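You operate a simulated robot arm through the tools that you are given. There is no shell and no other tool. Be economical: measure what you need, move in short steps, check, and stop when the job is done.

You run a simulated robot arm. Do the job below in one go: nothing can be reset, and whatever is moved stays where it is left.

JOB
Gauge the bearing well's depth and fit the spacer that fills it.
Fine: park the gauge arm again before you fit it; leave the other spacers where they are.
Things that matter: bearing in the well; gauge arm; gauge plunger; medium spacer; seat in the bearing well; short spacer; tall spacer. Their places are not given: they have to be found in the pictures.

It is judged by the outcome, as a careful person would: the job done as asked, and still so three seconds after it is handed in. It fails if anything else is knocked over, pushed out of place, dropped, spilled or broken.

ROBOT AND FRAMES
A 6-joint arm with a two-finger parallel gripper, fixed in place. Base frame: the origin is at the foot of the arm, x ahead of it, y to its left, z up; the work surface is at about z = 0.85. Readings come in m, degrees, newtons and seconds.
With the tool pointing down near the work surface it reaches from about 0.26 to 0.68 m from the base axis. Its first joint turns from -66.0 to 66.0 degrees. Payload 2.9 kg.
Tool frame: the origin (TCP) lies between the finger pads and is the grasp point; the fingertips stand 0.03 m ahead of it; z points along the fingers, y is the line along which they close. The gripper opens to 0.11 m. The fingers are 0.02 m wide and 0.01 m thick; the gripper's body (0.048 by 0.112 m) begins 0.055 m behind the TCP.
Orientation is that of the tool frame in the base frame, as a unit quaternion [x, y, z, w]. With the fingers straight down and closing along the base's y, the tool's x points along the base's -x, its y along +y and its z along -z.

CONTROLS
- The arm moves only by the tool jog_arm. Its argument "commands" is text: rows parted by semicolons, each of 7 numbers parted by spaces: the shift along the tool's x, y, z in m, then the turn, a rotation vector about the tool's x, y, z in degrees, then the finger opening in m, from 0 to 0.11. In form: tx ty tz wx wy wz hand; .... A call has 1 to 8 rows; each row is the pose to reach, as a shift and turn from the pose commanded when the call began, along the tool's axes at that moment. Rows are played at 5 a second. More than 0.05 m and 8.6 degrees between two rows, or a gripper value outside its range, and nothing of the call is played. Where a pose cannot be reached the arm comes as near as it can. A force on the tool above 70 N (or 10 N above the force at the start of the call, whichever is more), or a blocked arm, ends the call early, and 0.2 s more pass. Each finger travels about 0.108 m/s and halts on what it meets, pressing with about 25 N; the grip force reading is that of the motor and also rises with nothing between the fingers. The clock runs only during rows and for 0.2 s after the last one: add rows that repeat a pose to give the fingers time. It gives the time, the measured TCP pose, the force on the tool (base axes), the opening and the grip force at its end, in the units of the frame above (readings bear some noise), with the torque about the TCP (base axes, N m) and any sound that the robot's microphone picked up.
- Cameras (640 x 400 px; columns grow to the right, rows downward): "scene" is fixed at [0.0857, 0.4379, 1.3993]; the picture's right is [-0.70, -0.71, 0.00], its down [-0.30, 0.29, -0.91] and it looks along [0.65, -0.63, -0.42] (base axes); focal length 265 px, centre (320, 200). "wrist" rides on the gripper at [0.072, 0.017, -0.103] in the tool frame; the picture's right is [-0.23, 0.97, 0.00], its down [-0.76, -0.18, -0.62] and it looks along [-0.61, -0.14, 0.78] (tool axes); focal length 222 px, centre (320, 200).
- camera(camera): a new picture of that camera. It takes no simulated time.
- point_at(camera, pixels): for up to 12 pixels [column, row] of the newest picture of that camera ("zoom" is the newest enlarged one), the place [x, y, z] in the base frame of the surface seen there, good to about 0.002 m. It takes no simulated time.
- zoom(camera, box): a new picture of the part [left, top, right, bottom] of that camera's present view, enlarged. It takes no simulated time.
- sign_off(): hands the job in; it is judged then, once.

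Go step by step. Measure first, check grasps and placings, and put right what went wrong. The budget is 80 turns and 38 pictures, counting those below and the enlarged ones. Unless the task says otherwise, let go and move clear before handing in, and close with one line.

The tools are called after "Call:" as a command line: name --argument value ..., lists and objects as JSON in quotes. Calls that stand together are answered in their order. jog_arm: Moves the arm, as the interface text tells. Its arguments: {"type":"object","properties":{"commands":{"type":"string"}},"required":["commands"]} The other tools are called the same way: camera (camera) takes a picture; point_at (camera, pixels) gives the place of the surface under pixels of a picture; zoom (camera, box) takes an enlarged picture of a part of a camera's view; sign_off () hands the job in.

At the start:

```text
time_s: 0.0
eef_pos: [0.3015, 0.1001, 1.3203]
orientation: [0.0, 1.0, 0.0, 0.001]
ft_force: [-0.1, 0.4, 0.6]
moment: [-0.02, 0.0, 0.01]
opening: 0.1102
grip_force: 0.0
```

scene: 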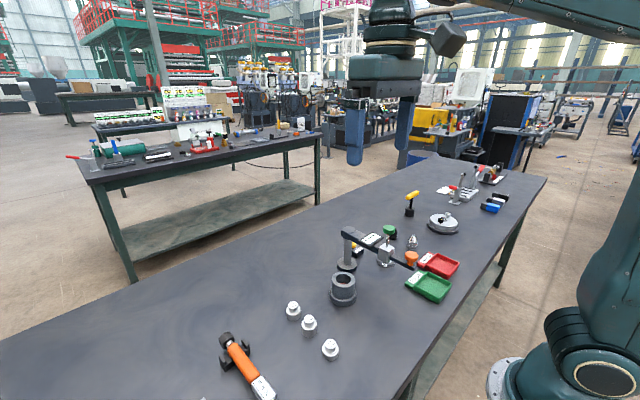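
wrist: 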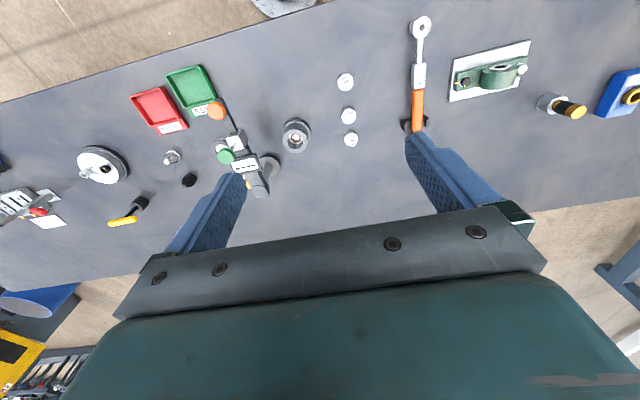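

The scene shows a gauge post with swinging arm around (350-415, 235-265), the well at (343,288) and three spacers at (293,310), (309,324), (330,348). I'll enlarge both views.

Call:
zoom --camera "scene" --box '[270, 210, 470, 370]'

Call:
zoom --camera "wrist" --box '[120, 50, 380, 210]'

```text
2.50 times, centred on (370, 290) of scene
```

zoom: 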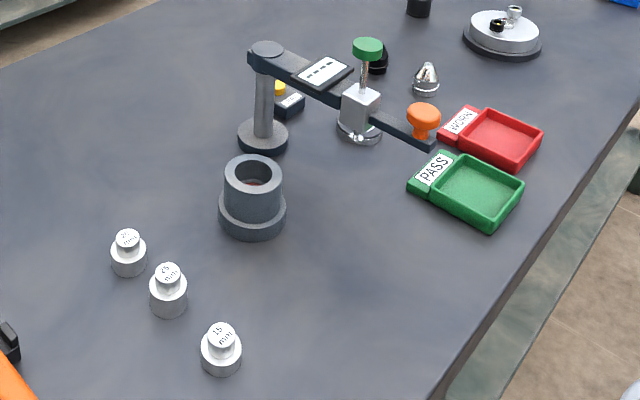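

```text
2.46 times, centred on (250, 130) of wrist
```

zoom: 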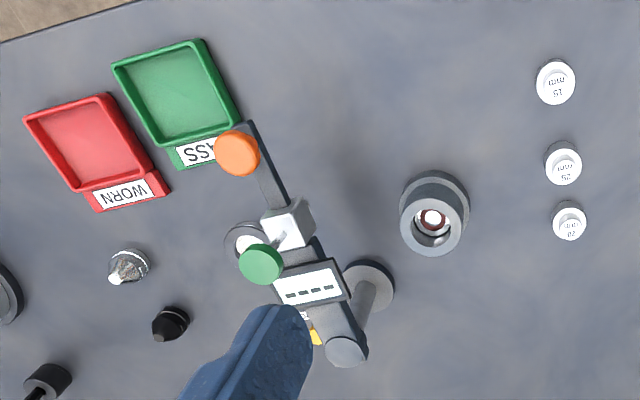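

The arm pivots on the post; it has a display, a green plunger button and an orange handle knob. I'll measure these along with the well and the spacers.

Call:
point_at --camera "zoom" --pixels '[[237, 153], [260, 262], [292, 225], [310, 288], [345, 351], [433, 218], [432, 190], [432, 250], [556, 82], [564, 163], [569, 221], [245, 238]]'

Call:
point_at --camera "scene" --pixels '[[411, 256], [389, 229], [351, 231], [342, 266], [343, 283], [335, 282], [353, 281], [292, 304], [309, 318], [331, 343], [434, 264], [386, 263]]'

```text
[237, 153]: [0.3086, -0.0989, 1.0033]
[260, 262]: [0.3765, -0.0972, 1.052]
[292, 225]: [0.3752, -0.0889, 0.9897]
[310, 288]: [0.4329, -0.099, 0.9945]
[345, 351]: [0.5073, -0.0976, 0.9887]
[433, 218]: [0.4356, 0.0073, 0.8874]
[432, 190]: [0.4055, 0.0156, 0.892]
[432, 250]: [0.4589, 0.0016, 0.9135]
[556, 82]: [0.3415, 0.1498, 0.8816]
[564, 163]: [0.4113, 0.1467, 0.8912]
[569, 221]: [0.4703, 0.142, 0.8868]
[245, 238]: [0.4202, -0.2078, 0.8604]
```

```text
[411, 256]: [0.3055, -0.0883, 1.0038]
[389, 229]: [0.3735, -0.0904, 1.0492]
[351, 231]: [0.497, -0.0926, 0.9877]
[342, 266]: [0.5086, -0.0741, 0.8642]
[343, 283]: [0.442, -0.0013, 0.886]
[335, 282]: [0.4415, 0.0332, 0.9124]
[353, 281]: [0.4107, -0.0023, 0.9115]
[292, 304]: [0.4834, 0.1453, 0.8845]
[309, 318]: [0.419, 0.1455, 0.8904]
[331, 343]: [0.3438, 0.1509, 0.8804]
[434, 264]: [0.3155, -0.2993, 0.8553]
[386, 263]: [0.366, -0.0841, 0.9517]
```

The knob is near (0.307,-0.093,1.00), the pivot near (0.505,-0.095) and the well near (0.43,0.01). I'll take closer views for exact geometry.

Call:
zoom --camera "scene" --box '[330, 220, 430, 310]'

```text
4.44 times, centred on (380, 265) of scene
```

zoom: 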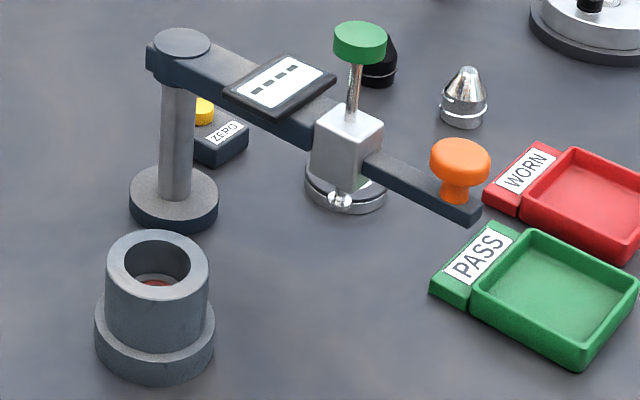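

There is also a yellow ZERO button by the post and a silver anvil under the parked plunger. I'll measure all of this.

Call:
point_at --camera "zoom" --pixels '[[460, 150], [432, 160], [489, 163], [358, 38], [335, 40], [386, 40], [183, 42], [345, 120], [205, 112], [340, 203], [322, 190], [380, 205]]'

Call:
point_at --camera "zoom" --pixels '[[109, 260], [206, 262], [157, 296], [157, 234], [155, 285], [150, 270], [470, 214], [280, 85], [225, 132], [425, 195], [347, 190], [120, 275]]'

```text
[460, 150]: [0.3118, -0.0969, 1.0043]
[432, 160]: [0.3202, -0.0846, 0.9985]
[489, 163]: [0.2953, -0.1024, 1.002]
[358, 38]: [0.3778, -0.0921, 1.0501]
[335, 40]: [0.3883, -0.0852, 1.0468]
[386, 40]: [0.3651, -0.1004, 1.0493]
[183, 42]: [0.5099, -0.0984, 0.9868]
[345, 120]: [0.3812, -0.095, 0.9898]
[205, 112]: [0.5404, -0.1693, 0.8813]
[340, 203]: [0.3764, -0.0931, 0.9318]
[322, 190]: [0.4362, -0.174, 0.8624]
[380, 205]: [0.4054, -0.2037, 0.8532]
```

```text
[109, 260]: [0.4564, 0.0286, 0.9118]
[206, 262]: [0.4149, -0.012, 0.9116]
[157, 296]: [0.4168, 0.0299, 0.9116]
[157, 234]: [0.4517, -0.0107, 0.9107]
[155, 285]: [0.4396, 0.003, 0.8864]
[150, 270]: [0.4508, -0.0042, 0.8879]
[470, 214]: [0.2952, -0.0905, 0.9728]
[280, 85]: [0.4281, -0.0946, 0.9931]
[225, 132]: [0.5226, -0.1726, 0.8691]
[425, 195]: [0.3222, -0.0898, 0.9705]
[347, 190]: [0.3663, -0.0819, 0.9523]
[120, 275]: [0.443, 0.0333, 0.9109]
```

The well centre is about (0.435,0.009) with its rim at z 0.912, the pivot is about (0.508,-0.096), and the swing needed is about 55°. I'll move above the orange knob first.

Call:
jog_arm --commands "-0.001 -0.024 0.031 0 0 0 0.1; -0.002 -0.049 0.062 0 0 0 0.09; -0.003 -0.073 0.094 0 0 0 0.08; -0.004 -0.098 0.125 0 0 0 0.07; -0.005 -0.122 0.156 0 0 0 0.06; -0.006 -0.146 0.188 0 0 0 0.06; -0.0065 -0.171 0.219 0 0 0 0.06; -0.0065 -0.195 0.25 0 0 0 0.06"

Call:
camera --camera "wrist"

```text
time_s: 1.8
eef_pos: [0.3074, -0.0923, 1.0721]
orientation: [0.0, 1.0, 0.001, 0.001]
ft_force: [0.4, -0.4, -0.2]
moment: [0.01, 0.01, -0.02]
opening: 0.06
grip_force: 0.0
```

```text
32 pictures are left
```

wrist: 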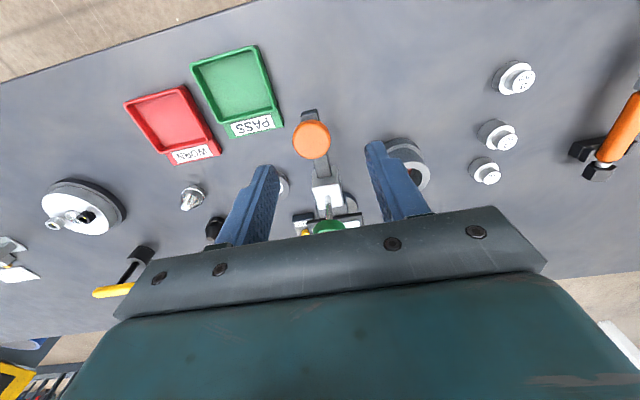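

The knob shows at (312,140) between the fingers. I'll refine its place before descending.

Call:
point_at --camera "wrist" --pixels '[[312, 140], [294, 140], [329, 140], [312, 123], [312, 157], [310, 113], [329, 227], [327, 190]]'

```text
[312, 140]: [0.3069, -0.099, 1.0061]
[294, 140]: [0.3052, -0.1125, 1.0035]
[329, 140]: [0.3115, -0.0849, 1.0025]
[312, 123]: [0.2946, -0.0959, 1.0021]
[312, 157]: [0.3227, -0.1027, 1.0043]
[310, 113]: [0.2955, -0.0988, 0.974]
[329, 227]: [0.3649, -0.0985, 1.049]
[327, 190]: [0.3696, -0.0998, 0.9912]
```

The knob is centred at about (0.308,-0.098) and roughly 0.03 wide. I'll descend and close on it.

Call:
jog_arm --commands "-0.0005 -0.005 0.025 0 0 0 0.06; -0.0005 -0.005 0.045 0 0 0 0.06; -0.0005 -0.005 0.064 0 0 0 0.06; -0.0005 -0.005 0.064 0 0 0 0.04; -0.0005 -0.005 0.064 0 0 0 0.025; -0.0005 -0.005 0.064 0 0 0 0.025"

```text
time_s: 3.2
eef_pos: [0.3071, -0.0974, 1.008]
orientation: [-0.001, 1.0, 0.001, 0.001]
ft_force: [0.5, 0.0, -6.1]
moment: [-0.06, -0.5, -0.04]
opening: 0.031
grip_force: 45.1
```

The grip is on the knob at 0.031 opening. I'll swing the first 12° around the pivot as a test.

Call:
jog_arm --commands "-0.0003 0.0105 0 0 0 3 0.025; -0.0011 0.0209 0 0 0 6 0.025; -0.0025 0.0313 0 0 0 9 0.025; -0.0044 0.0416 0 0 0 12 0.025; -0.0044 0.0416 0 0 0 12 0.025"

```text
time_s: 4.4
eef_pos: [0.3123, -0.0584, 1.0069]
orientation: [0.106, 0.994, 0.0, 0.0]
ft_force: [-19.5, 4.6, 36.2]
moment: [0.0, 0.14, -0.02]
opening: 0.0317
grip_force: 45.0
```

The arm follows, but there is a side force of -19 N in x and +36 N in z. I'll look before going on.

Call:
zoom --camera "scene" --box '[310, 190, 450, 310]'

```text
3.33 times, centred on (380, 250) of scene
```

zoom: 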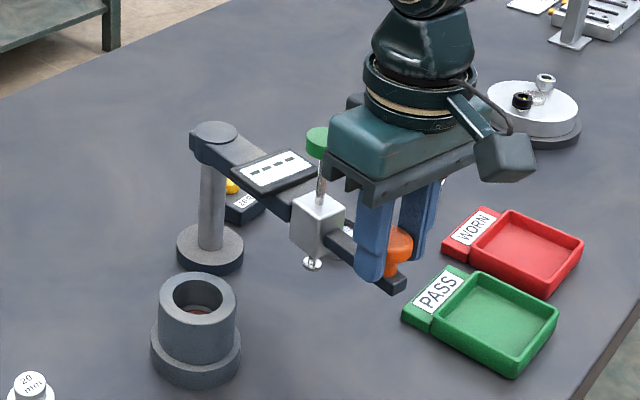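

The arm is swinging properly, and the force is just grip preload. I'll loosen to a cage of 0.036, lift 3 mm and see whether the force goes away.

Call:
jog_arm --commands "0 0 0 0 0 0 0.036; 0 0 -0.003 0 0 0 0.036; 0 0 -0.003 0 0 0 0.036"

```text
time_s: 5.2
eef_pos: [0.3143, -0.0581, 1.0095]
orientation: [0.104, 0.995, 0.0, 0.001]
ft_force: [-0.2, 0.1, 0.2]
moment: [0.0, -0.02, 0.0]
opening: 0.0359
grip_force: 0.0
```

The forces have vanished. I'll continue the swing with the loose cage for another 32°.

Call:
jog_arm --commands "-0.0005 0.014 0 0 0 4 0.036; -0.0019 0.0278 0 0 0 8 0.036; -0.0044 0.0416 0 0 0 12 0.036; -0.0077 0.0551 0 0 0 16 0.036; -0.0121 0.0684 0 0 0 20 0.036; -0.0173 0.0813 0 0 0 24 0.036; -0.0234 0.0939 0 0 0 28 0.036; -0.0304 0.106 0 0 0 32 0.036"

Call:
camera --camera "wrist"

```text
time_s: 7.0
eef_pos: [0.365, 0.0416, 1.01]
orientation: [0.375, 0.927, 0.001, 0.0]
ft_force: [0.4, 0.0, -0.3]
moment: [0.05, 0.03, -0.03]
opening: 0.036
grip_force: 0.2
```

```text
30 pictures are left
```

wrist: 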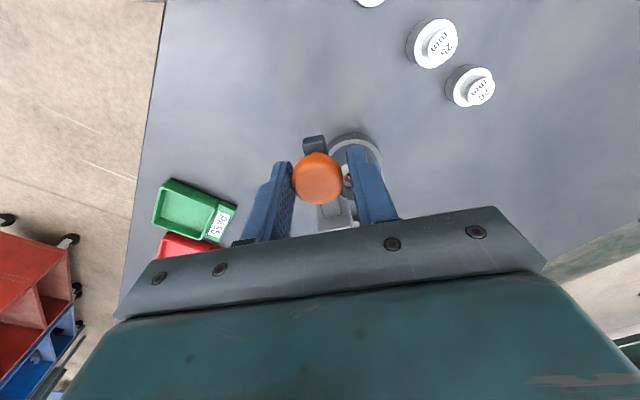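

The knob at (318,178) is following, slightly lagging in the cage. I'll go on a further 11° and check plunger alignment with the well.

Call:
jog_arm --commands "-0.0005 0.014 0 0 0 4 0.036; -0.0019 0.0278 0 0 0 8 0.036; -0.0037 0.0382 0 0 0 11 0.036; -0.0037 0.0382 0 0 0 11 0.036"

Call:
zoom --camera "scene" --box '[290, 190, 410, 310]'

```text
time_s: 8.0
eef_pos: [0.3941, 0.0664, 1.0069]
orientation: [0.462, 0.887, -0.001, 0.0]
ft_force: [-0.5, -1.4, 0.4]
moment: [0.02, -0.01, 0.03]
opening: 0.036
grip_force: 0.0
```

```text
3.33 times, centred on (350, 250) of scene
```

zoom: 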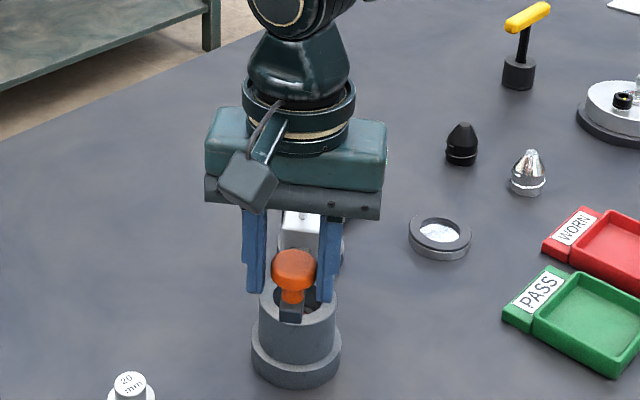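

The gripper hides the plunger. I'll open, lift straight up 0.15 m and look at it from the wrist.

Call:
jog_arm --commands "0 0 0 0 0 0 0.05; 0 0 -0.03 0 0 0 0.05; 0 0 -0.07 0 0 0 0.05; 0.02 0 -0.11 0 0 0 0.05; 0.05 0 -0.15 0 0 0 0.05"

Call:
camera --camera "wrist"

Call:
zoom --camera "scene" --box '[290, 190, 410, 310]'

```text
time_s: 9.2
eef_pos: [0.3605, 0.1048, 1.1633]
orientation: [0.462, 0.887, 0.0, 0.0]
ft_force: [-0.4, -0.8, -0.5]
moment: [0.0, 0.01, -0.01]
opening: 0.0498
grip_force: 0.1
```

```text
28 pictures are left
```

wrist: 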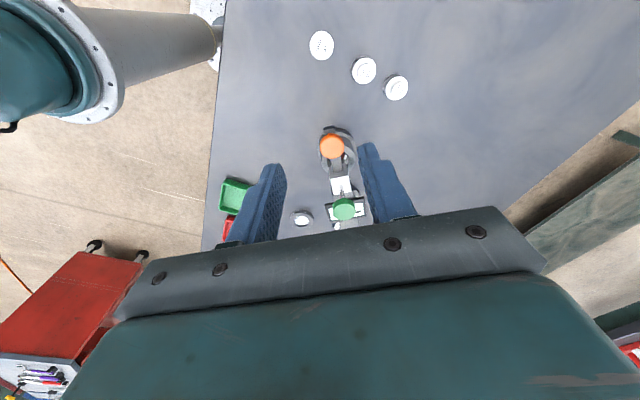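

```text
3.33 times, centred on (350, 250) of scene
```

zoom: 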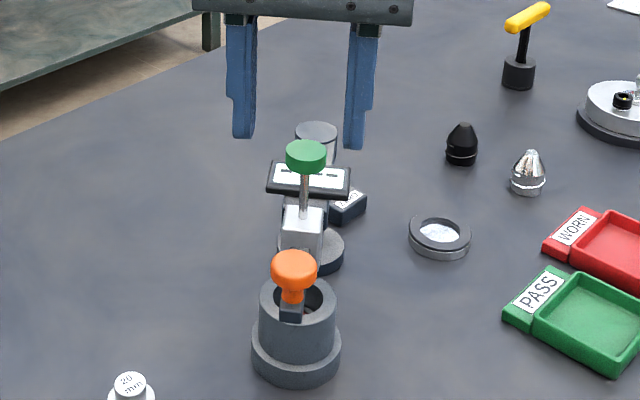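

I'll measure the button and the well rim for alignment.

Call:
point_at --camera "zoom" --pixels '[[306, 149], [287, 152], [325, 152], [294, 262], [275, 268], [315, 268], [315, 130], [262, 295], [334, 300], [298, 345], [318, 288], [300, 212]]'

Call:
point_at --camera "wrist" --pixels '[[331, 146], [344, 209], [341, 186], [323, 133], [353, 150]]'

```text
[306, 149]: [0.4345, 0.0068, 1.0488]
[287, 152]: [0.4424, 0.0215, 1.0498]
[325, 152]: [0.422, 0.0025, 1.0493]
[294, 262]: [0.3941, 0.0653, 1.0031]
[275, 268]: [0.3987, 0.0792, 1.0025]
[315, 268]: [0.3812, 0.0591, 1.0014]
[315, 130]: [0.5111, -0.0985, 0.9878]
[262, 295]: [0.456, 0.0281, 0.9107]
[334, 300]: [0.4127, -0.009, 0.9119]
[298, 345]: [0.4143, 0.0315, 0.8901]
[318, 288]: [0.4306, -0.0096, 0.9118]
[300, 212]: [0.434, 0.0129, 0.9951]
```

```text
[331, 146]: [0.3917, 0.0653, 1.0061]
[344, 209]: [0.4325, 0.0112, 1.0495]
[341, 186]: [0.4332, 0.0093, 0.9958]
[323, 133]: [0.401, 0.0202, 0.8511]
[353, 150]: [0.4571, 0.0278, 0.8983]
```

The button at (0.433,0.010) is over the well centre at about (0.4345,0.0095). I'll close the fingers, turn the tool by -90° so the wrist camera sees the display, and move above the button.

Call:
jog_arm --commands "-0.015 0.0006 0.005 0 0 -8 0.04; -0.03 0.0012 0.01 0 0 -16 0.02; -0.045 0.0018 0.015 0 0 -24 0; -0.06 0.0025 0.02 0 0 -32 0; -0.075 0.003 0.025 0 0 -40 0; -0.09 0.0037 0.031 0 0 -48 0; -0.105 0.0044 0.037 0 0 -56 0; -0.1192 0.005 0.043 0 0 -64 0"

Call:
jog_arm --commands "0 0 0 0 0 -8 0; 0 0 0 0 0 -16 0; 0 0 0 0 0 -24 0; 0 0 0 0 0 -26 0"

Call:
camera --camera "wrist"

```text
time_s: 11.0
eef_pos: [0.4392, 0.0094, 1.1158]
orientation: [-0.079, 0.997, 0.001, 0.001]
ft_force: [-0.4, 0.5, 0.5]
moment: [-0.02, 0.02, -0.01]
opening: 0.0004
grip_force: 24.9
```

```text
time_s: 12.0
eef_pos: [0.4379, 0.0094, 1.1155]
orientation: [-0.302, 0.953, 0.0, 0.0]
ft_force: [-0.2, 1.3, 0.0]
moment: [0.01, -0.02, -0.01]
opening: 0.0
grip_force: 24.8
```

```text
26 pictures are left
```

wrist: 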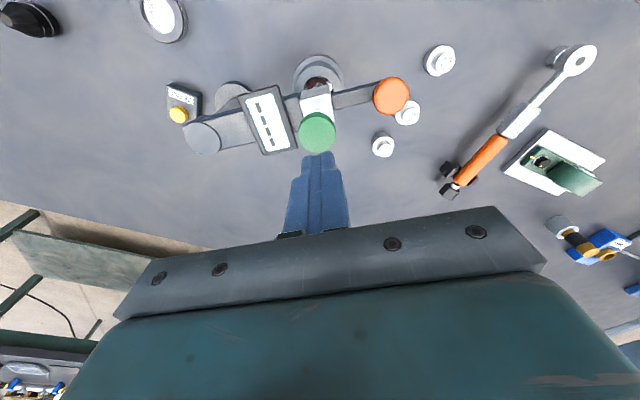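

The display is at (267,122) and the button at (317,132). I'll centre the fingers and press down in small steps.

Call:
jog_arm --commands "0.0035 0.0037 0.015 0 0 0 0; 0.0035 0.0037 0.03 0 0 0 0; 0.0035 0.0037 0.036 0 0 0 0; 0.0035 0.0037 0.041 0 0 0 0; 0.0035 0.0037 0.046 0 0 0 0; 0.0035 0.0037 0.051 0 0 0 0; 0.0035 0.0037 0.056 0 0 0 0"

Call:
zoom --camera "wrist" --box '[180, 60, 440, 220]'

```text
time_s: 13.6
eef_pos: [0.4326, 0.012, 1.0605]
orientation: [-0.301, 0.954, 0.0, 0.001]
ft_force: [0.5, 0.1, 1.2]
moment: [0.0, 0.0, -0.01]
opening: 0.0001
grip_force: 24.9
```

```text
2.46 times, centred on (310, 140) of wrist
```

zoom: 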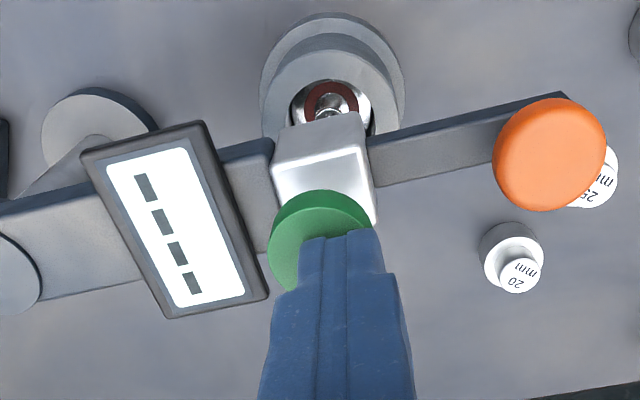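

The plunger is down about 20 mm at 1.2 N and the display still shows dashes. I'll keep pressing gently towards the bearing.

Call:
jog_arm --commands "0 0 0.004 0 0 0 0; 0 0 0.008 0 0 0 0; 0 0 0.012 0 0 0 0; 0 0 0.016 0 0 0 0; 0 0 0.019 0 0 0 0; 0 0 0.019 0 0 0 0"

Call:
zoom --camera "wrist" --box '[180, 60, 440, 220]'

```text
time_s: 15.0
eef_pos: [0.4321, 0.0106, 1.0412]
orientation: [-0.3, 0.954, 0.0, 0.001]
ft_force: [0.7, 0.8, 1.8]
moment: [0.04, 0.03, -0.03]
opening: 0.0001
grip_force: 24.6
```

```text
2.46 times, centred on (310, 140) of wrist
```

zoom: 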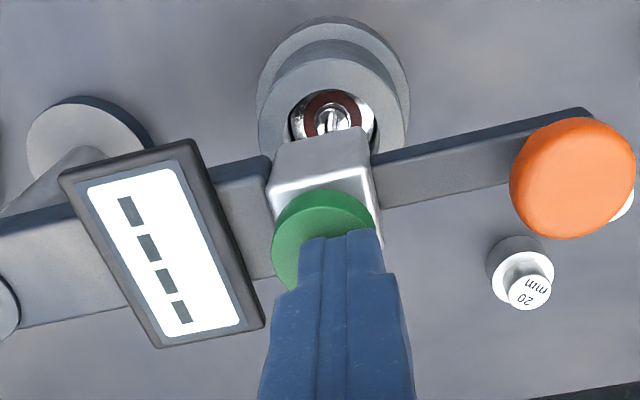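

The plunger has nearly reached the bearing by calculation, with its tip at about 0.893. I'll go further in 2 mm steps.

Call:
jog_arm --commands "0 0 0.002 0 0 0 0; 0 0 0.004 0 0 0 0; 0 0 0.006 0 0 0 0; 0 0 0.008 0 0 0 0; 0 0 0.008 0 0 0 0"

Call:
zoom --camera "wrist" --box '[180, 60, 440, 220]'

```text
time_s: 16.2
eef_pos: [0.4324, 0.0113, 1.0396]
orientation: [-0.3, 0.954, -0.001, 0.005]
ft_force: [-17.4, 1.3, 59.5]
moment: [-0.09, 0.71, -0.12]
opening: 0.0001
grip_force: 25.0
```

```text
2.46 times, centred on (310, 140) of wrist
```

zoom: 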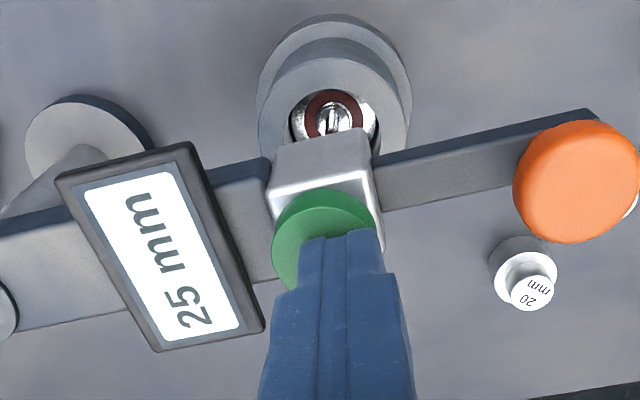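

The display reads 25 mm, which matches the visual depth (rim 0.912, bearing 0.887). So the tall 25 mm spacer is needed; I'll lift clear of the plunger.

Call:
jog_arm --commands "0 0 -0.01 0 0 0 0; 0 0 -0.03 0 0 0 0; 0 0 -0.06 0 0 0 0; 0 0 -0.09 0 0 0 0; 0 0 -0.12 0 0 0 0; 0 0 -0.12 0 0 0 0"

Call:
camera --camera "wrist"

```text
time_s: 17.6
eef_pos: [0.4311, 0.0112, 1.1534]
orientation: [-0.301, 0.954, 0.0, 0.0]
ft_force: [-0.3, 0.3, -0.4]
moment: [0.0, 0.01, 0.0]
opening: 0.0
grip_force: 25.4
```

```text
22 pictures are left
```

wrist: 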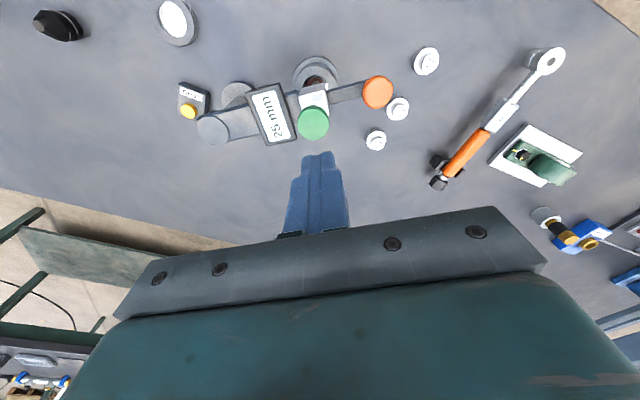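

The plunger has returned and the display holds 25 mm. I'll move back above the knob at (0.3935,0.066) with the tool turned +90°.

Call:
jog_arm --commands "0 0.008 0 0 0 8 0.01; 0 0.016 0 0 0 16 0.03; 0 0.024 0 0 0 24 0.05; 0 0.032 0 0 0 32 0.055; 0 0.041 0 0 0 40 0.055; 0 0.05 0.01 0 0 48 0.055; -0.0005 0.058 0.03 0 0 56 0.055; -0.0007 0.0665 0.05 0 0 64 0.055"

Call:
jog_arm --commands "0 0 0 0 0 8 0.055; 0 0 0 0 0 16 0.055; 0 0 0 0 0 24 0.055; 0 0 0 0 0 26 0.055"

Call:
camera --camera "wrist"

```text
time_s: 19.4
eef_pos: [0.3955, 0.0666, 1.1021]
orientation: [0.251, 0.968, 0.001, 0.001]
ft_force: [0.8, 0.5, 0.3]
moment: [-0.01, 0.0, 0.03]
opening: 0.0551
grip_force: 0.1
```

```text
time_s: 20.4
eef_pos: [0.3945, 0.0655, 1.1023]
orientation: [0.463, 0.887, 0.0, 0.0]
ft_force: [-0.3, 0.5, 0.0]
moment: [-0.01, 0.0, 0.02]
opening: 0.055
grip_force: 0.1
```

```text
21 pictures are left
```

wrist: 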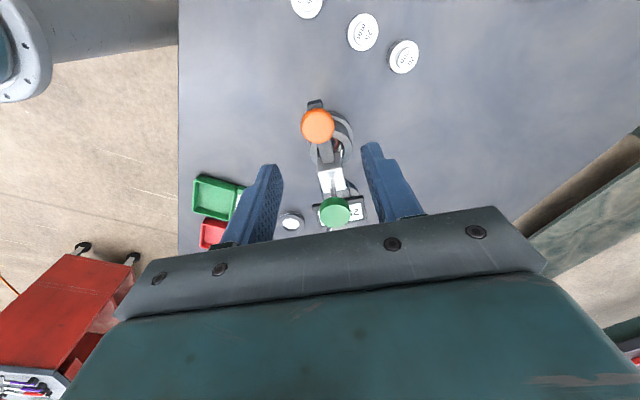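

Call:
point_at --camera "wrist" --pixels '[[318, 126], [302, 126], [334, 126], [318, 111], [318, 141]]'

```text
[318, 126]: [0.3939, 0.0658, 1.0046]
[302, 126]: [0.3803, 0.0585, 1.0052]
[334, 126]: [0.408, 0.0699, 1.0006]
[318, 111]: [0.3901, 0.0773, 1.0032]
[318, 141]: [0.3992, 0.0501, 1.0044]
```

The knob at (318,126) lies at (0.394,0.066), centred under the tool. I'll descend and cage it.

Call:
jog_arm --commands "0 0 0.04 0 0 0 0.055; 0 0 0.07 0 0 0 0.055; 0 0 0.092 0 0 0 0.055; 0 0 0.092 0 0 0 0.034; 0 0 0.092 0 0 0 0.034"

Call:
jog_arm --commands "-0.0005 -0.014 0 0 0 -4 0.034; -0.0019 -0.0278 0 0 0 -8 0.034; -0.0044 -0.0416 0 0 0 -12 0.034; -0.0077 -0.0551 0 0 0 -16 0.034; -0.0121 -0.0684 0 0 0 -20 0.034; -0.0173 -0.0813 0 0 0 -24 0.034; -0.0234 -0.0939 0 0 0 -28 0.034; -0.0304 -0.106 0 0 0 -32 0.034"

```text
time_s: 21.6
eef_pos: [0.3942, 0.0654, 1.0116]
orientation: [0.462, 0.887, 0.001, 0.0]
ft_force: [0.9, -0.2, -0.3]
moment: [-0.02, -0.01, 0.0]
opening: 0.0339
grip_force: 0.1
```

```text
time_s: 23.4
eef_pos: [0.3262, -0.0203, 1.0129]
orientation: [0.198, 0.98, 0.0, 0.0]
ft_force: [0.5, 0.3, -0.2]
moment: [0.03, -0.02, 0.0]
opening: 0.0339
grip_force: 0.5
```

The arm is at about 23° and free of force. I'll complete the return to the park angle.

Call:
jog_arm --commands "-0.0005 -0.014 0 0 0 -4 0.034; -0.0019 -0.0278 0 0 0 -8 0.034; -0.0044 -0.0416 0 0 0 -12 0.034; -0.0077 -0.0551 0 0 0 -16 0.034; -0.0121 -0.0684 0 0 0 -20 0.034; -0.0164 -0.0794 0 0 0 -23.2 0.034; -0.0164 -0.0794 0 0 0 -23.2 0.034"

Call:
camera --camera "wrist"

```text
time_s: 25.0
eef_pos: [0.312, -0.0985, 1.0102]
orientation: [-0.002, 1.0, -0.001, 0.001]
ft_force: [0.0, 0.0, 0.6]
moment: [-0.02, -0.02, -0.01]
opening: 0.0338
grip_force: 0.2
```

```text
20 pictures are left
```

wrist: 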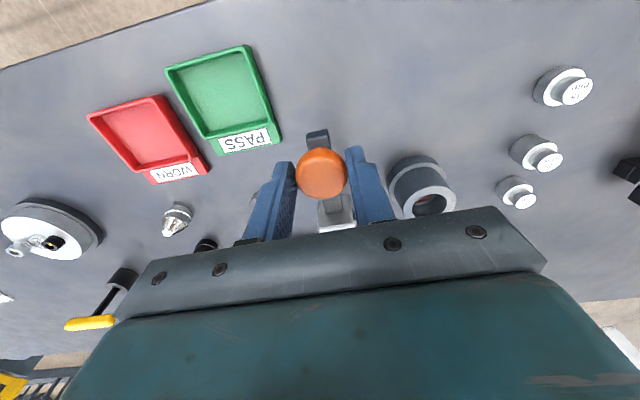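

Call:
point_at --camera "wrist" --pixels '[[322, 172], [299, 172], [346, 172], [317, 134]]'

```text
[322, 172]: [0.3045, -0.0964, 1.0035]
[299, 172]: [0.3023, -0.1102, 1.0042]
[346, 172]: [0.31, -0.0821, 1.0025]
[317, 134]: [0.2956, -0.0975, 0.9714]
```

The knob is at y -0.096 against -0.0985 originally. I'll nudge it 2 mm, then open and lift.

Call:
jog_arm --commands "0 -0.002 0 0 0 0 0.034; 0 -0.002 0 0 0 0 0.034; 0 -0.001 0 0 0 0 0.055; 0 -0.001 -0.03 0 0 0 0.055; 0 -0.001 -0.07 0 0 0 0.055; 0 -0.001 -0.11 0 0 0 0.055; 0 -0.001 -0.15 0 0 0 0.055"

Call:
zoom --camera "scene" --box '[330, 220, 430, 310]'

Call:
zoom --camera "scene" --box '[280, 260, 380, 370]'

```text
time_s: 26.6
eef_pos: [0.313, -0.0983, 1.1627]
orientation: [-0.001, 1.0, 0.0, 0.0]
ft_force: [0.2, -0.6, 0.7]
moment: [0.0, 0.01, -0.01]
opening: 0.0551
grip_force: 0.0
```

```text
4.44 times, centred on (380, 265) of scene
```

zoom: 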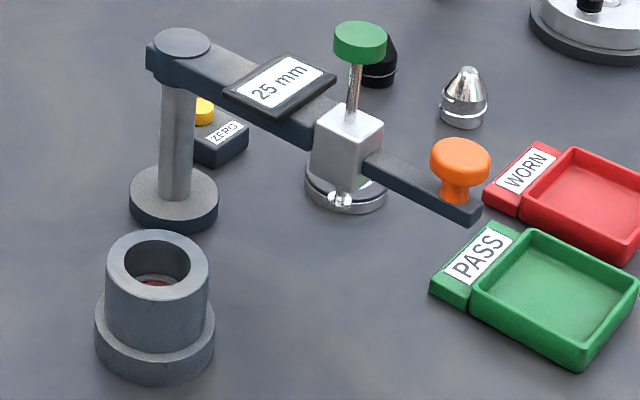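

```text
3.64 times, centred on (330, 315) of scene
```

zoom: 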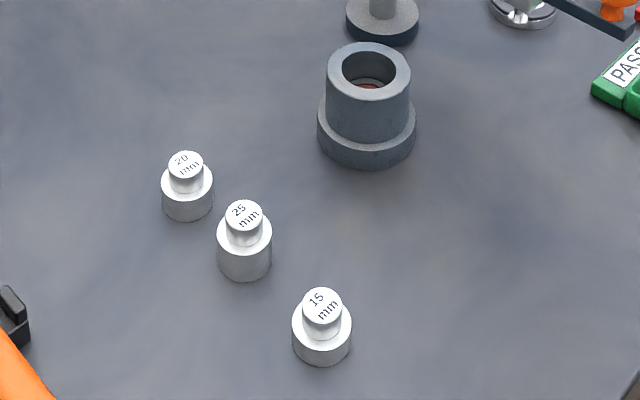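

The arm is parked exactly as before. The 25 mm spacer is the middle one, so I'll measure it, its grip knob and the bore.

Call:
point_at --camera "zoom" --pixels '[[244, 212], [227, 214], [262, 214], [244, 200], [244, 226], [245, 243], [219, 232], [270, 232], [245, 278]]'

Call:
point_at --camera "zoom" --pixels '[[328, 66], [409, 70], [369, 99], [369, 44], [344, 68], [395, 70], [369, 89], [369, 52], [369, 87]]'

```text
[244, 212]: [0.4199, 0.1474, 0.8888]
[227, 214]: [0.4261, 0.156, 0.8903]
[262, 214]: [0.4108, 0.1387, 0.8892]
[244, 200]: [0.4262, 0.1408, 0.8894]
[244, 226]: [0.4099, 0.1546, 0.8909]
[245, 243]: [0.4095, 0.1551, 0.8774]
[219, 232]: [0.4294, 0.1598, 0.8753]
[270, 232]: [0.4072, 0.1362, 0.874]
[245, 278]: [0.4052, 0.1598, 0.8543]
```

```text
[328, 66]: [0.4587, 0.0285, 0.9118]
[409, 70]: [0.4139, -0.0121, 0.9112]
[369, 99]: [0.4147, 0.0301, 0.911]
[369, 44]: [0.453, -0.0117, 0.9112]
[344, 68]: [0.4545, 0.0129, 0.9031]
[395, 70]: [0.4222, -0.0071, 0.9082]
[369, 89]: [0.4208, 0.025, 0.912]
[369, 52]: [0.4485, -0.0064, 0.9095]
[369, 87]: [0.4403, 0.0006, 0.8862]
```

The spacer is at (0.4185,0.1475) with its knob top at 0.890, and the bore centre is about (0.435,0.009). I'll move above the spacer.

Call:
jog_arm --commands "-0.013 0.031 0 0 0 0 0.055; -0.026 0.062 0 0 0 0 0.055; -0.039 0.093 0 0 0 0 0.055; -0.052 0.124 0.01 0 0 0 0.055; -0.065 0.155 0.035 0 0 0 0.055; -0.078 0.186 0.07 0 0 0 0.055; -0.0915 0.216 0.105 0 0 0 0.055; -0.1055 0.2458 0.14 0 0 0 0.055"

Call:
camera --camera "wrist"

```text
time_s: 28.4
eef_pos: [0.4134, 0.1447, 1.0218]
orientation: [-0.002, 1.0, 0.0, 0.001]
ft_force: [0.6, -0.1, 0.3]
moment: [-0.02, 0.01, -0.02]
opening: 0.0551
grip_force: 0.0
```

```text
17 pictures are left
```

wrist: 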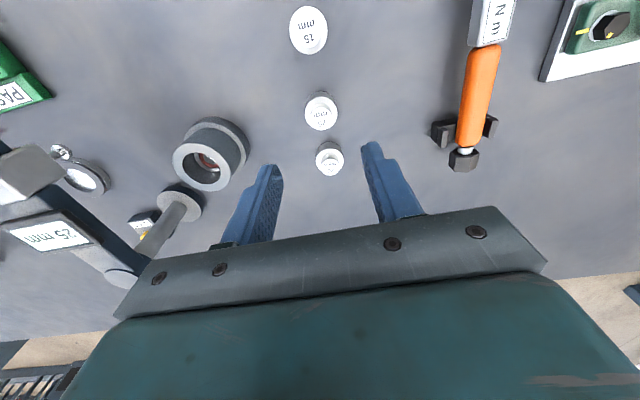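

Call:
zoom --camera "wrist" --box '[160, 80, 360, 200]'

```text
3.20 times, centred on (260, 140) of wrist
```

zoom: 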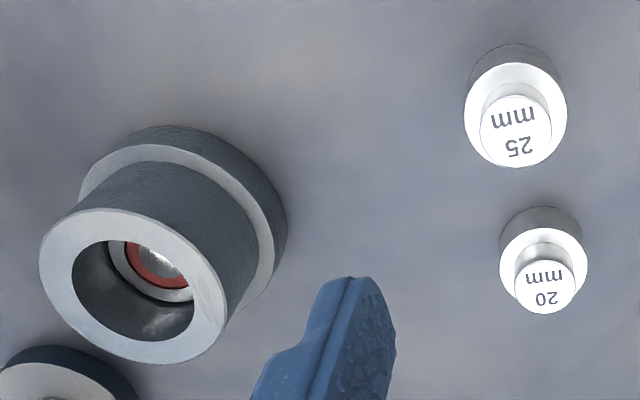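

Call:
point_at --camera "zoom" --pixels '[[515, 131], [482, 131], [549, 131], [515, 97], [515, 165], [42, 280], [223, 300], [140, 212], [135, 362], [75, 280], [192, 302], [150, 265]]'

```text
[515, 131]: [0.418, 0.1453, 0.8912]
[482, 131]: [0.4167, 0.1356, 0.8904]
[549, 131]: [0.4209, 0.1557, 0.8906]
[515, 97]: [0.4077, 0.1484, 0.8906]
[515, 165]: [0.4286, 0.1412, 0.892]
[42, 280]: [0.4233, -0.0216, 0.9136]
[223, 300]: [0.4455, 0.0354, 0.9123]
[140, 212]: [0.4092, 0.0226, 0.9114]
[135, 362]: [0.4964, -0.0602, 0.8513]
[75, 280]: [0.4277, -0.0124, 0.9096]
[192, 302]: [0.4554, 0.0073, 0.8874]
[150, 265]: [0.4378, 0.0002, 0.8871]
```

The spacer centre is about (0.4183,0.1463). I'll take a settle row to get a clean pose reading.

Call:
jog_arm --commands "0 0 0.03 0 0 0 0.055; 0 0 0.05 0 0 0 0.055; 0 0 0.05 0 0 0 0.055; 0 0 0.05 0 0 0 0.055"

Call:
zoom --camera "wrist" --box '[220, 80, 420, 220]'

```text
time_s: 29.4
eef_pos: [0.4152, 0.146, 0.9732]
orientation: [-0.002, 1.0, 0.0, 0.0]
ft_force: [-0.7, 0.2, 0.8]
moment: [0.0, -0.02, 0.01]
opening: 0.0551
grip_force: 0.0
```

```text
2.86 times, centred on (320, 150) of wrist
```

zoom: 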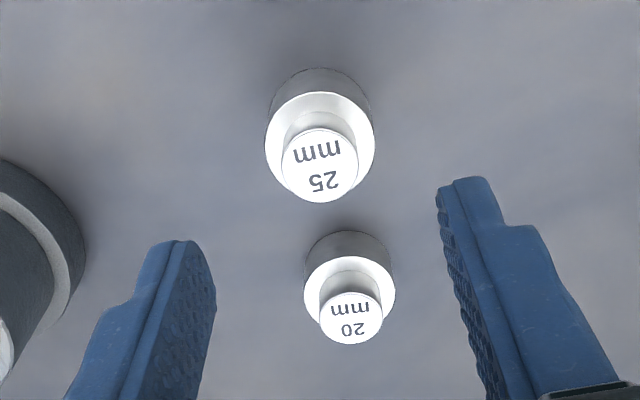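

Call:
point_at --camera "zoom" --pixels '[[320, 165], [284, 165], [357, 165], [320, 130], [320, 200]]'

```text
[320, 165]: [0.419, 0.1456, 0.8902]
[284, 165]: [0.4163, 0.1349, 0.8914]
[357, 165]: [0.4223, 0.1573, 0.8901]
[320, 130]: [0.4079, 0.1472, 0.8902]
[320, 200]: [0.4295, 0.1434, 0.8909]
```

The knob centre is (0.419,0.1457). I'll correct 3.5 mm in x, descend to z 0.909 and grip the knob.

Call:
jog_arm --commands "-0.0035 0 0.03 0 0 0 0.055; -0.0035 0 0.05 0 0 0 0.055; -0.0035 0 0.064 0 0 0 0.055; -0.0035 0 0.064 0 0 0 0.035; -0.0035 0 0.064 0 0 0 0.018; -0.0035 0 0.064 0 0 0 0.015; -0.0035 0 0.064 0 0 0 0.015"

```text
time_s: 31.0
eef_pos: [0.4192, 0.1444, 0.9088]
orientation: [-0.003, 1.0, 0.0, 0.0]
ft_force: [-0.3, -0.3, -0.2]
moment: [0.0, 0.0, 0.0]
opening: 0.0229
grip_force: 25.3
```

The knob is gripped at 0.0229. I'll lift and carry it above the well.

Call:
jog_arm --commands "0 0 -0.02 0 0 0 0.015; 0 0 -0.06 0 0 0 0.015; 0 0 -0.1 0 0 0 0.015; -0.004 -0.034 -0.11 0 0 0 0.015; -0.008 -0.068 -0.11 0 0 0 0.015; -0.012 -0.102 -0.11 0 0 0 0.015; -0.0158 -0.1356 -0.11 0 0 0 0.015; -0.0158 -0.1356 -0.11 0 0 0 0.015"

Call:
jog_arm --commands "0 0 0.02 0 0 0 0.015; 0 0 0.03 0 0 0 0.015; 0 0 0.03 0 0 0 0.015"

Call:
zoom --camera "scene" --box '[290, 210, 400, 310]'

Call:
zoom --camera "wrist" --box '[220, 80, 420, 220]'

```text
time_s: 32.8
eef_pos: [0.4354, 0.0084, 1.0181]
orientation: [-0.002, 1.0, 0.0, 0.001]
ft_force: [-0.2, 0.5, -1.2]
moment: [0.0, -0.02, -0.01]
opening: 0.023
grip_force: 25.2
```

```text
time_s: 33.6
eef_pos: [0.4347, 0.0112, 0.987]
orientation: [-0.003, 1.0, 0.0, 0.0]
ft_force: [0.1, 0.0, -0.7]
moment: [0.03, -0.02, -0.01]
opening: 0.0228
grip_force: 25.1
```

```text
4.00 times, centred on (345, 260) of scene
```

zoom: 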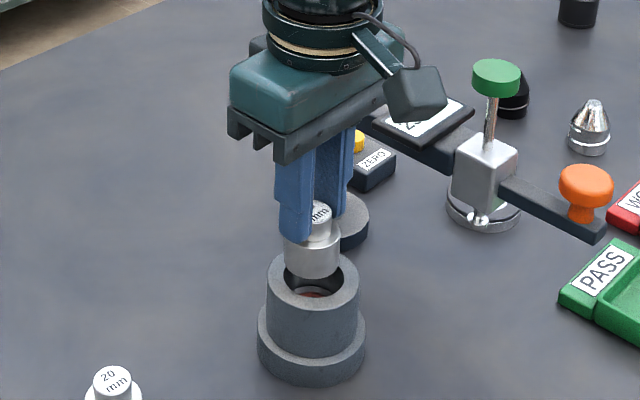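

```text
2.86 times, centred on (320, 150) of wrist
```

zoom: 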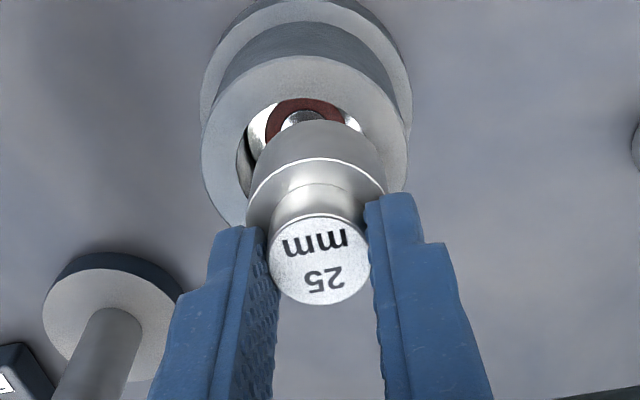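

The spacer hangs above the bore. I'll measure the rim and spacer edges in this view for the final alignment.

Call:
point_at --camera "zoom" --pixels '[[204, 150], [405, 130], [300, 60], [240, 155], [366, 135], [318, 101], [250, 200], [383, 190], [316, 158], [318, 260], [272, 262], [368, 258]]'

```text
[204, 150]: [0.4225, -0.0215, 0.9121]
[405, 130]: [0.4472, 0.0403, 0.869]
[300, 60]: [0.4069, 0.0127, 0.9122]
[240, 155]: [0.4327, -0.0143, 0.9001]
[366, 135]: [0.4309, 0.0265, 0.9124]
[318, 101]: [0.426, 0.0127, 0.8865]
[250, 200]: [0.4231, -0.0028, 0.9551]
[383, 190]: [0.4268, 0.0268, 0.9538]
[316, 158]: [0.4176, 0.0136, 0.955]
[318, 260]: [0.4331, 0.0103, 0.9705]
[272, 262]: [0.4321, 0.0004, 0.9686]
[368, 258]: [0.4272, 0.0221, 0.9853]
```

The spacer centre is about (0.434,0.011) and the bore about (0.4345,0.0085). I'll shift 2 mm in -y and enter the bore gently.

Call:
jog_arm --commands "0 -0.002 0.005 0 0 0 0.015; 0 -0.002 0.01 0 0 0 0.015; 0 -0.002 0.014 0 0 0 0.015; 0 -0.002 0.018 0 0 0 0.015; 0 -0.002 0.022 0 0 0 0.015; 0 -0.002 0.026 0 0 0 0.015; 0 -0.002 0.026 0 0 0 0.015"

Call:
zoom --camera "wrist" --box '[220, 80, 420, 220]'

```text
time_s: 35.2
eef_pos: [0.4357, 0.0099, 0.9679]
orientation: [-0.002, 1.0, 0.001, 0.006]
ft_force: [-13.8, -0.1, 66.9]
moment: [1.06, 1.2, 0.21]
opening: 0.023
grip_force: 25.1
```

```text
2.86 times, centred on (320, 150) of wrist
```

zoom: 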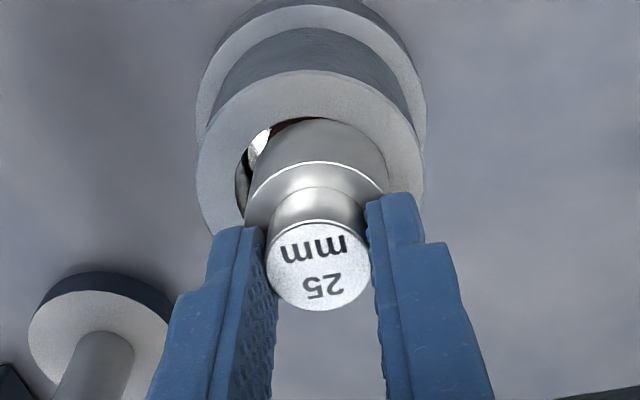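

It touched the rim on its +y side (moment x +1.06 with 67 N up, gap visible at (245,165)). I'll back off, shift 3 mm in -y and 1 mm in +x, and retry.

Call:
jog_arm --commands "0 0 -0.01 0 0 0 0.015; -0.001 -0.003 -0.01 0 0 0 0.015; -0.001 -0.003 -0.01 0 0 0 0.015"

Call:
zoom --camera "wrist" --box '[220, 80, 420, 220]'

```text
time_s: 36.0
eef_pos: [0.4359, 0.0039, 0.9709]
orientation: [-0.002, 1.0, 0.0, 0.0]
ft_force: [-0.1, -0.5, -1.1]
moment: [0.01, -0.01, 0.02]
opening: 0.0232
grip_force: 25.0
```

```text
2.86 times, centred on (320, 150) of wrist
```

zoom: 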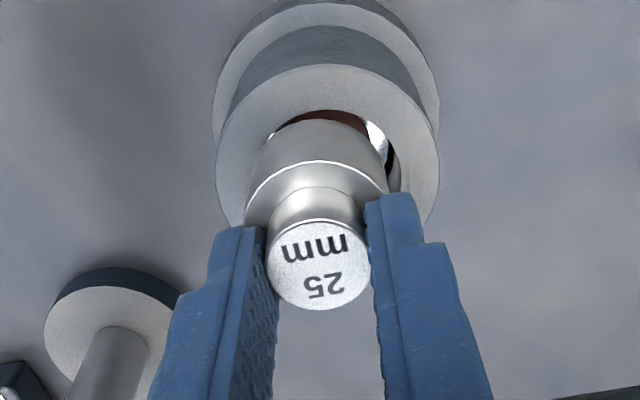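

Now the gap is on the right, so it overshot. From the picture the rim centre is at column 327 against the tool axis at about 318, and about 1.5 mm further along tool x. I'll correct +2.5 mm in y and -1.5 mm in base x.

Call:
jog_arm --commands "0.0015 0.0025 0 0 0 0 0.015; 0.0015 0.0025 0 0 0 0 0.015; 0.0015 0.0025 0 0 0 0 0.015"

Call:
zoom --camera "wrist" --box '[260, 90, 380, 170]'

```text
time_s: 36.8
eef_pos: [0.4341, 0.0065, 0.9726]
orientation: [-0.003, 1.0, 0.0, -0.001]
ft_force: [-0.1, 0.1, -1.0]
moment: [-0.01, 0.0, 0.05]
opening: 0.0227
grip_force: 25.3
```

```text
5.00 times, centred on (320, 130) of wrist
```

zoom: 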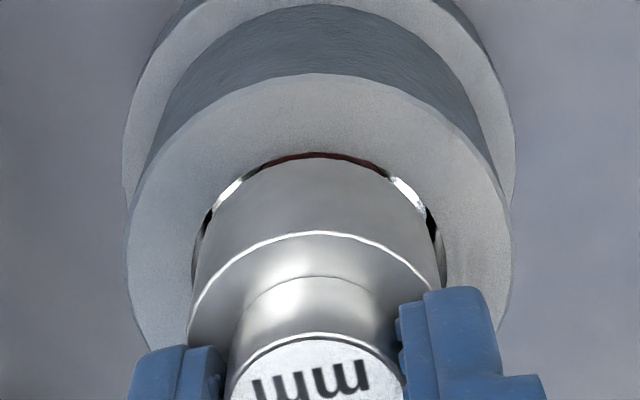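

The gaps are now symmetric at (207,220) and (432,220). I'll lower gently.

Call:
jog_arm --commands "0 0.0004 0.003 0 0 0 0.015; 0 0.0004 0.006 0 0 0 0.015; 0 0.0004 0.009 0 0 0 0.015; 0 0.0004 0.011 0 0 0 0.015; 0 0.0004 0.011 0 0 0 0.015"

```text
time_s: 37.9
eef_pos: [0.4347, 0.0082, 0.9663]
orientation: [-0.001, 1.0, 0.001, 0.003]
ft_force: [-2.0, 0.2, 7.8]
moment: [0.17, 0.13, 0.01]
opening: 0.0229
grip_force: 25.0
stopped in row 5: the force on the tool passed its limit at 72 N (the readings are from after the stop); the commanded pose is now the measured one
```

It stopped at 72 N with contact apparently still at the +y side. I'll raise it and look closely.

Call:
jog_arm --commands "0 0 -0.003 0 0 0 0.015; 0 0 -0.003 0 0 0 0.015; 0 0 -0.003 0 0 0 0.015"

Call:
zoom --camera "wrist" --box '[260, 90, 380, 170]'

Call:
zoom --camera "scene" --box '[320, 250, 370, 300]'

```text
time_s: 38.7
eef_pos: [0.4347, 0.008, 0.9703]
orientation: [-0.002, 1.0, -0.001, 0.003]
ft_force: [-0.6, -0.5, -0.3]
moment: [0.0, 0.02, -0.03]
opening: 0.0229
grip_force: 25.2
```

```text
5.00 times, centred on (320, 130) of wrist
```

zoom: 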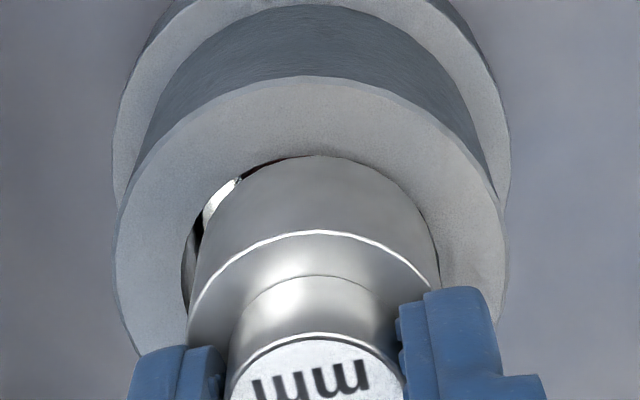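

```text
8.00 times, centred on (345, 275) of scene
```

zoom: 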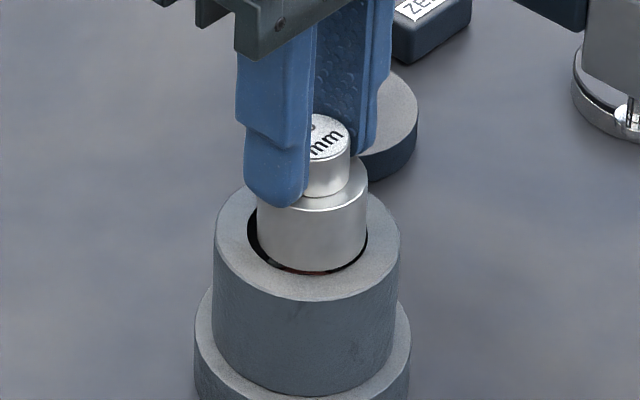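

From both views the spacer should go about 2 mm in +x and 1 mm in -y, which agrees with the contact moments. I'll shift and lower slowly.

Call:
jog_arm --commands "-0.002 -0.001 0 0 0 0 0.015; -0.002 -0.001 0 0 0 0 0.015; -0.002 -0.001 0.002 0 0 0 0.015; -0.002 -0.001 0.0035 0 0 0 0.015; -0.002 -0.001 0.005 0 0 0 0.015; -0.002 -0.001 0.0065 0 0 0 0.015; -0.002 -0.001 0.0065 0 0 0 0.015"

```text
time_s: 40.3
eef_pos: [0.4355, 0.0073, 0.9625]
orientation: [-0.002, 1.0, 0.0, 0.003]
ft_force: [0.2, 0.0, -1.0]
moment: [-0.02, -0.01, 0.0]
opening: 0.0229
grip_force: 24.8
```

It is at 0.9625 with no force, so it has entered the bore. I'll continue down.

Call:
jog_arm --commands "0 0 0.003 0 0 0 0.015; 0 0 0.006 0 0 0 0.015; 0 0 0.009 0 0 0 0.015; 0 0 0.011 0 0 0 0.015; 0 0 0.013 0 0 0 0.015; 0 0 0.0145 0 0 0 0.015; 0 0 0.0145 0 0 0 0.015"

```text
time_s: 41.9
eef_pos: [0.4374, 0.0068, 0.9474]
orientation: [-0.001, 1.0, 0.0, 0.004]
ft_force: [0.7, 0.2, -1.1]
moment: [0.01, -0.01, 0.01]
opening: 0.0228
grip_force: 24.9
```

It is still free at 0.9474. I'll take the last few millimetres in 1 mm steps.

Call:
jog_arm --commands "0 0 0.001 0 0 0 0.015; 0 0 0.002 0 0 0 0.015; 0 0 0.003 0 0 0 0.015; 0 0 0.003 0 0 0 0.015"

Call:
zoom --camera "scene" --box '[320, 250, 370, 300]'

```text
time_s: 42.9
eef_pos: [0.4376, 0.0074, 0.9449]
orientation: [-0.001, 1.0, 0.0, 0.003]
ft_force: [-0.3, -0.2, -1.2]
moment: [-0.02, -0.01, 0.02]
opening: 0.0228
grip_force: 25.4
```

```text
8.00 times, centred on (345, 275) of scene
```

zoom: 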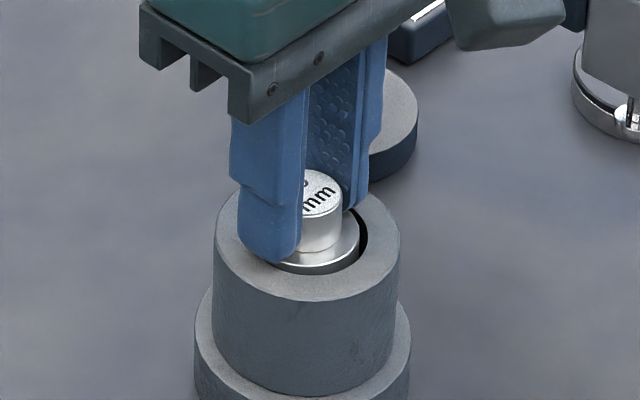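

The spacer is almost seated with its shoulder close to the rim. I'll lower 2.5 mm more, watching for contact.

Call:
jog_arm --commands "0 0 0.001 0 0 0 0.015; 0 0 0.0017 0 0 0 0.015; 0 0 0.0025 0 0 0 0.015; 0 0 0.0025 0 0 0 0.015"

```text
time_s: 43.9
eef_pos: [0.4372, 0.0071, 0.9422]
orientation: [-0.002, 1.0, 0.0, 0.003]
ft_force: [-0.1, 0.6, -1.9]
moment: [-0.01, 0.01, 0.05]
opening: 0.0229
grip_force: 25.0
```

There is still no contact, so I'll ease down another 1.5 mm.

Call:
jog_arm --commands "0 0 0.0007 0 0 0 0.015; 0 0 0.0015 0 0 0 0.015; 0 0 0.0015 0 0 0 0.015"

```text
time_s: 44.7
eef_pos: [0.4385, 0.0073, 0.942]
orientation: [-0.001, 1.0, 0.0, 0.005]
ft_force: [-5.0, -4.0, 20.0]
moment: [-0.13, -0.01, -0.04]
opening: 0.0232
grip_force: 25.0
```

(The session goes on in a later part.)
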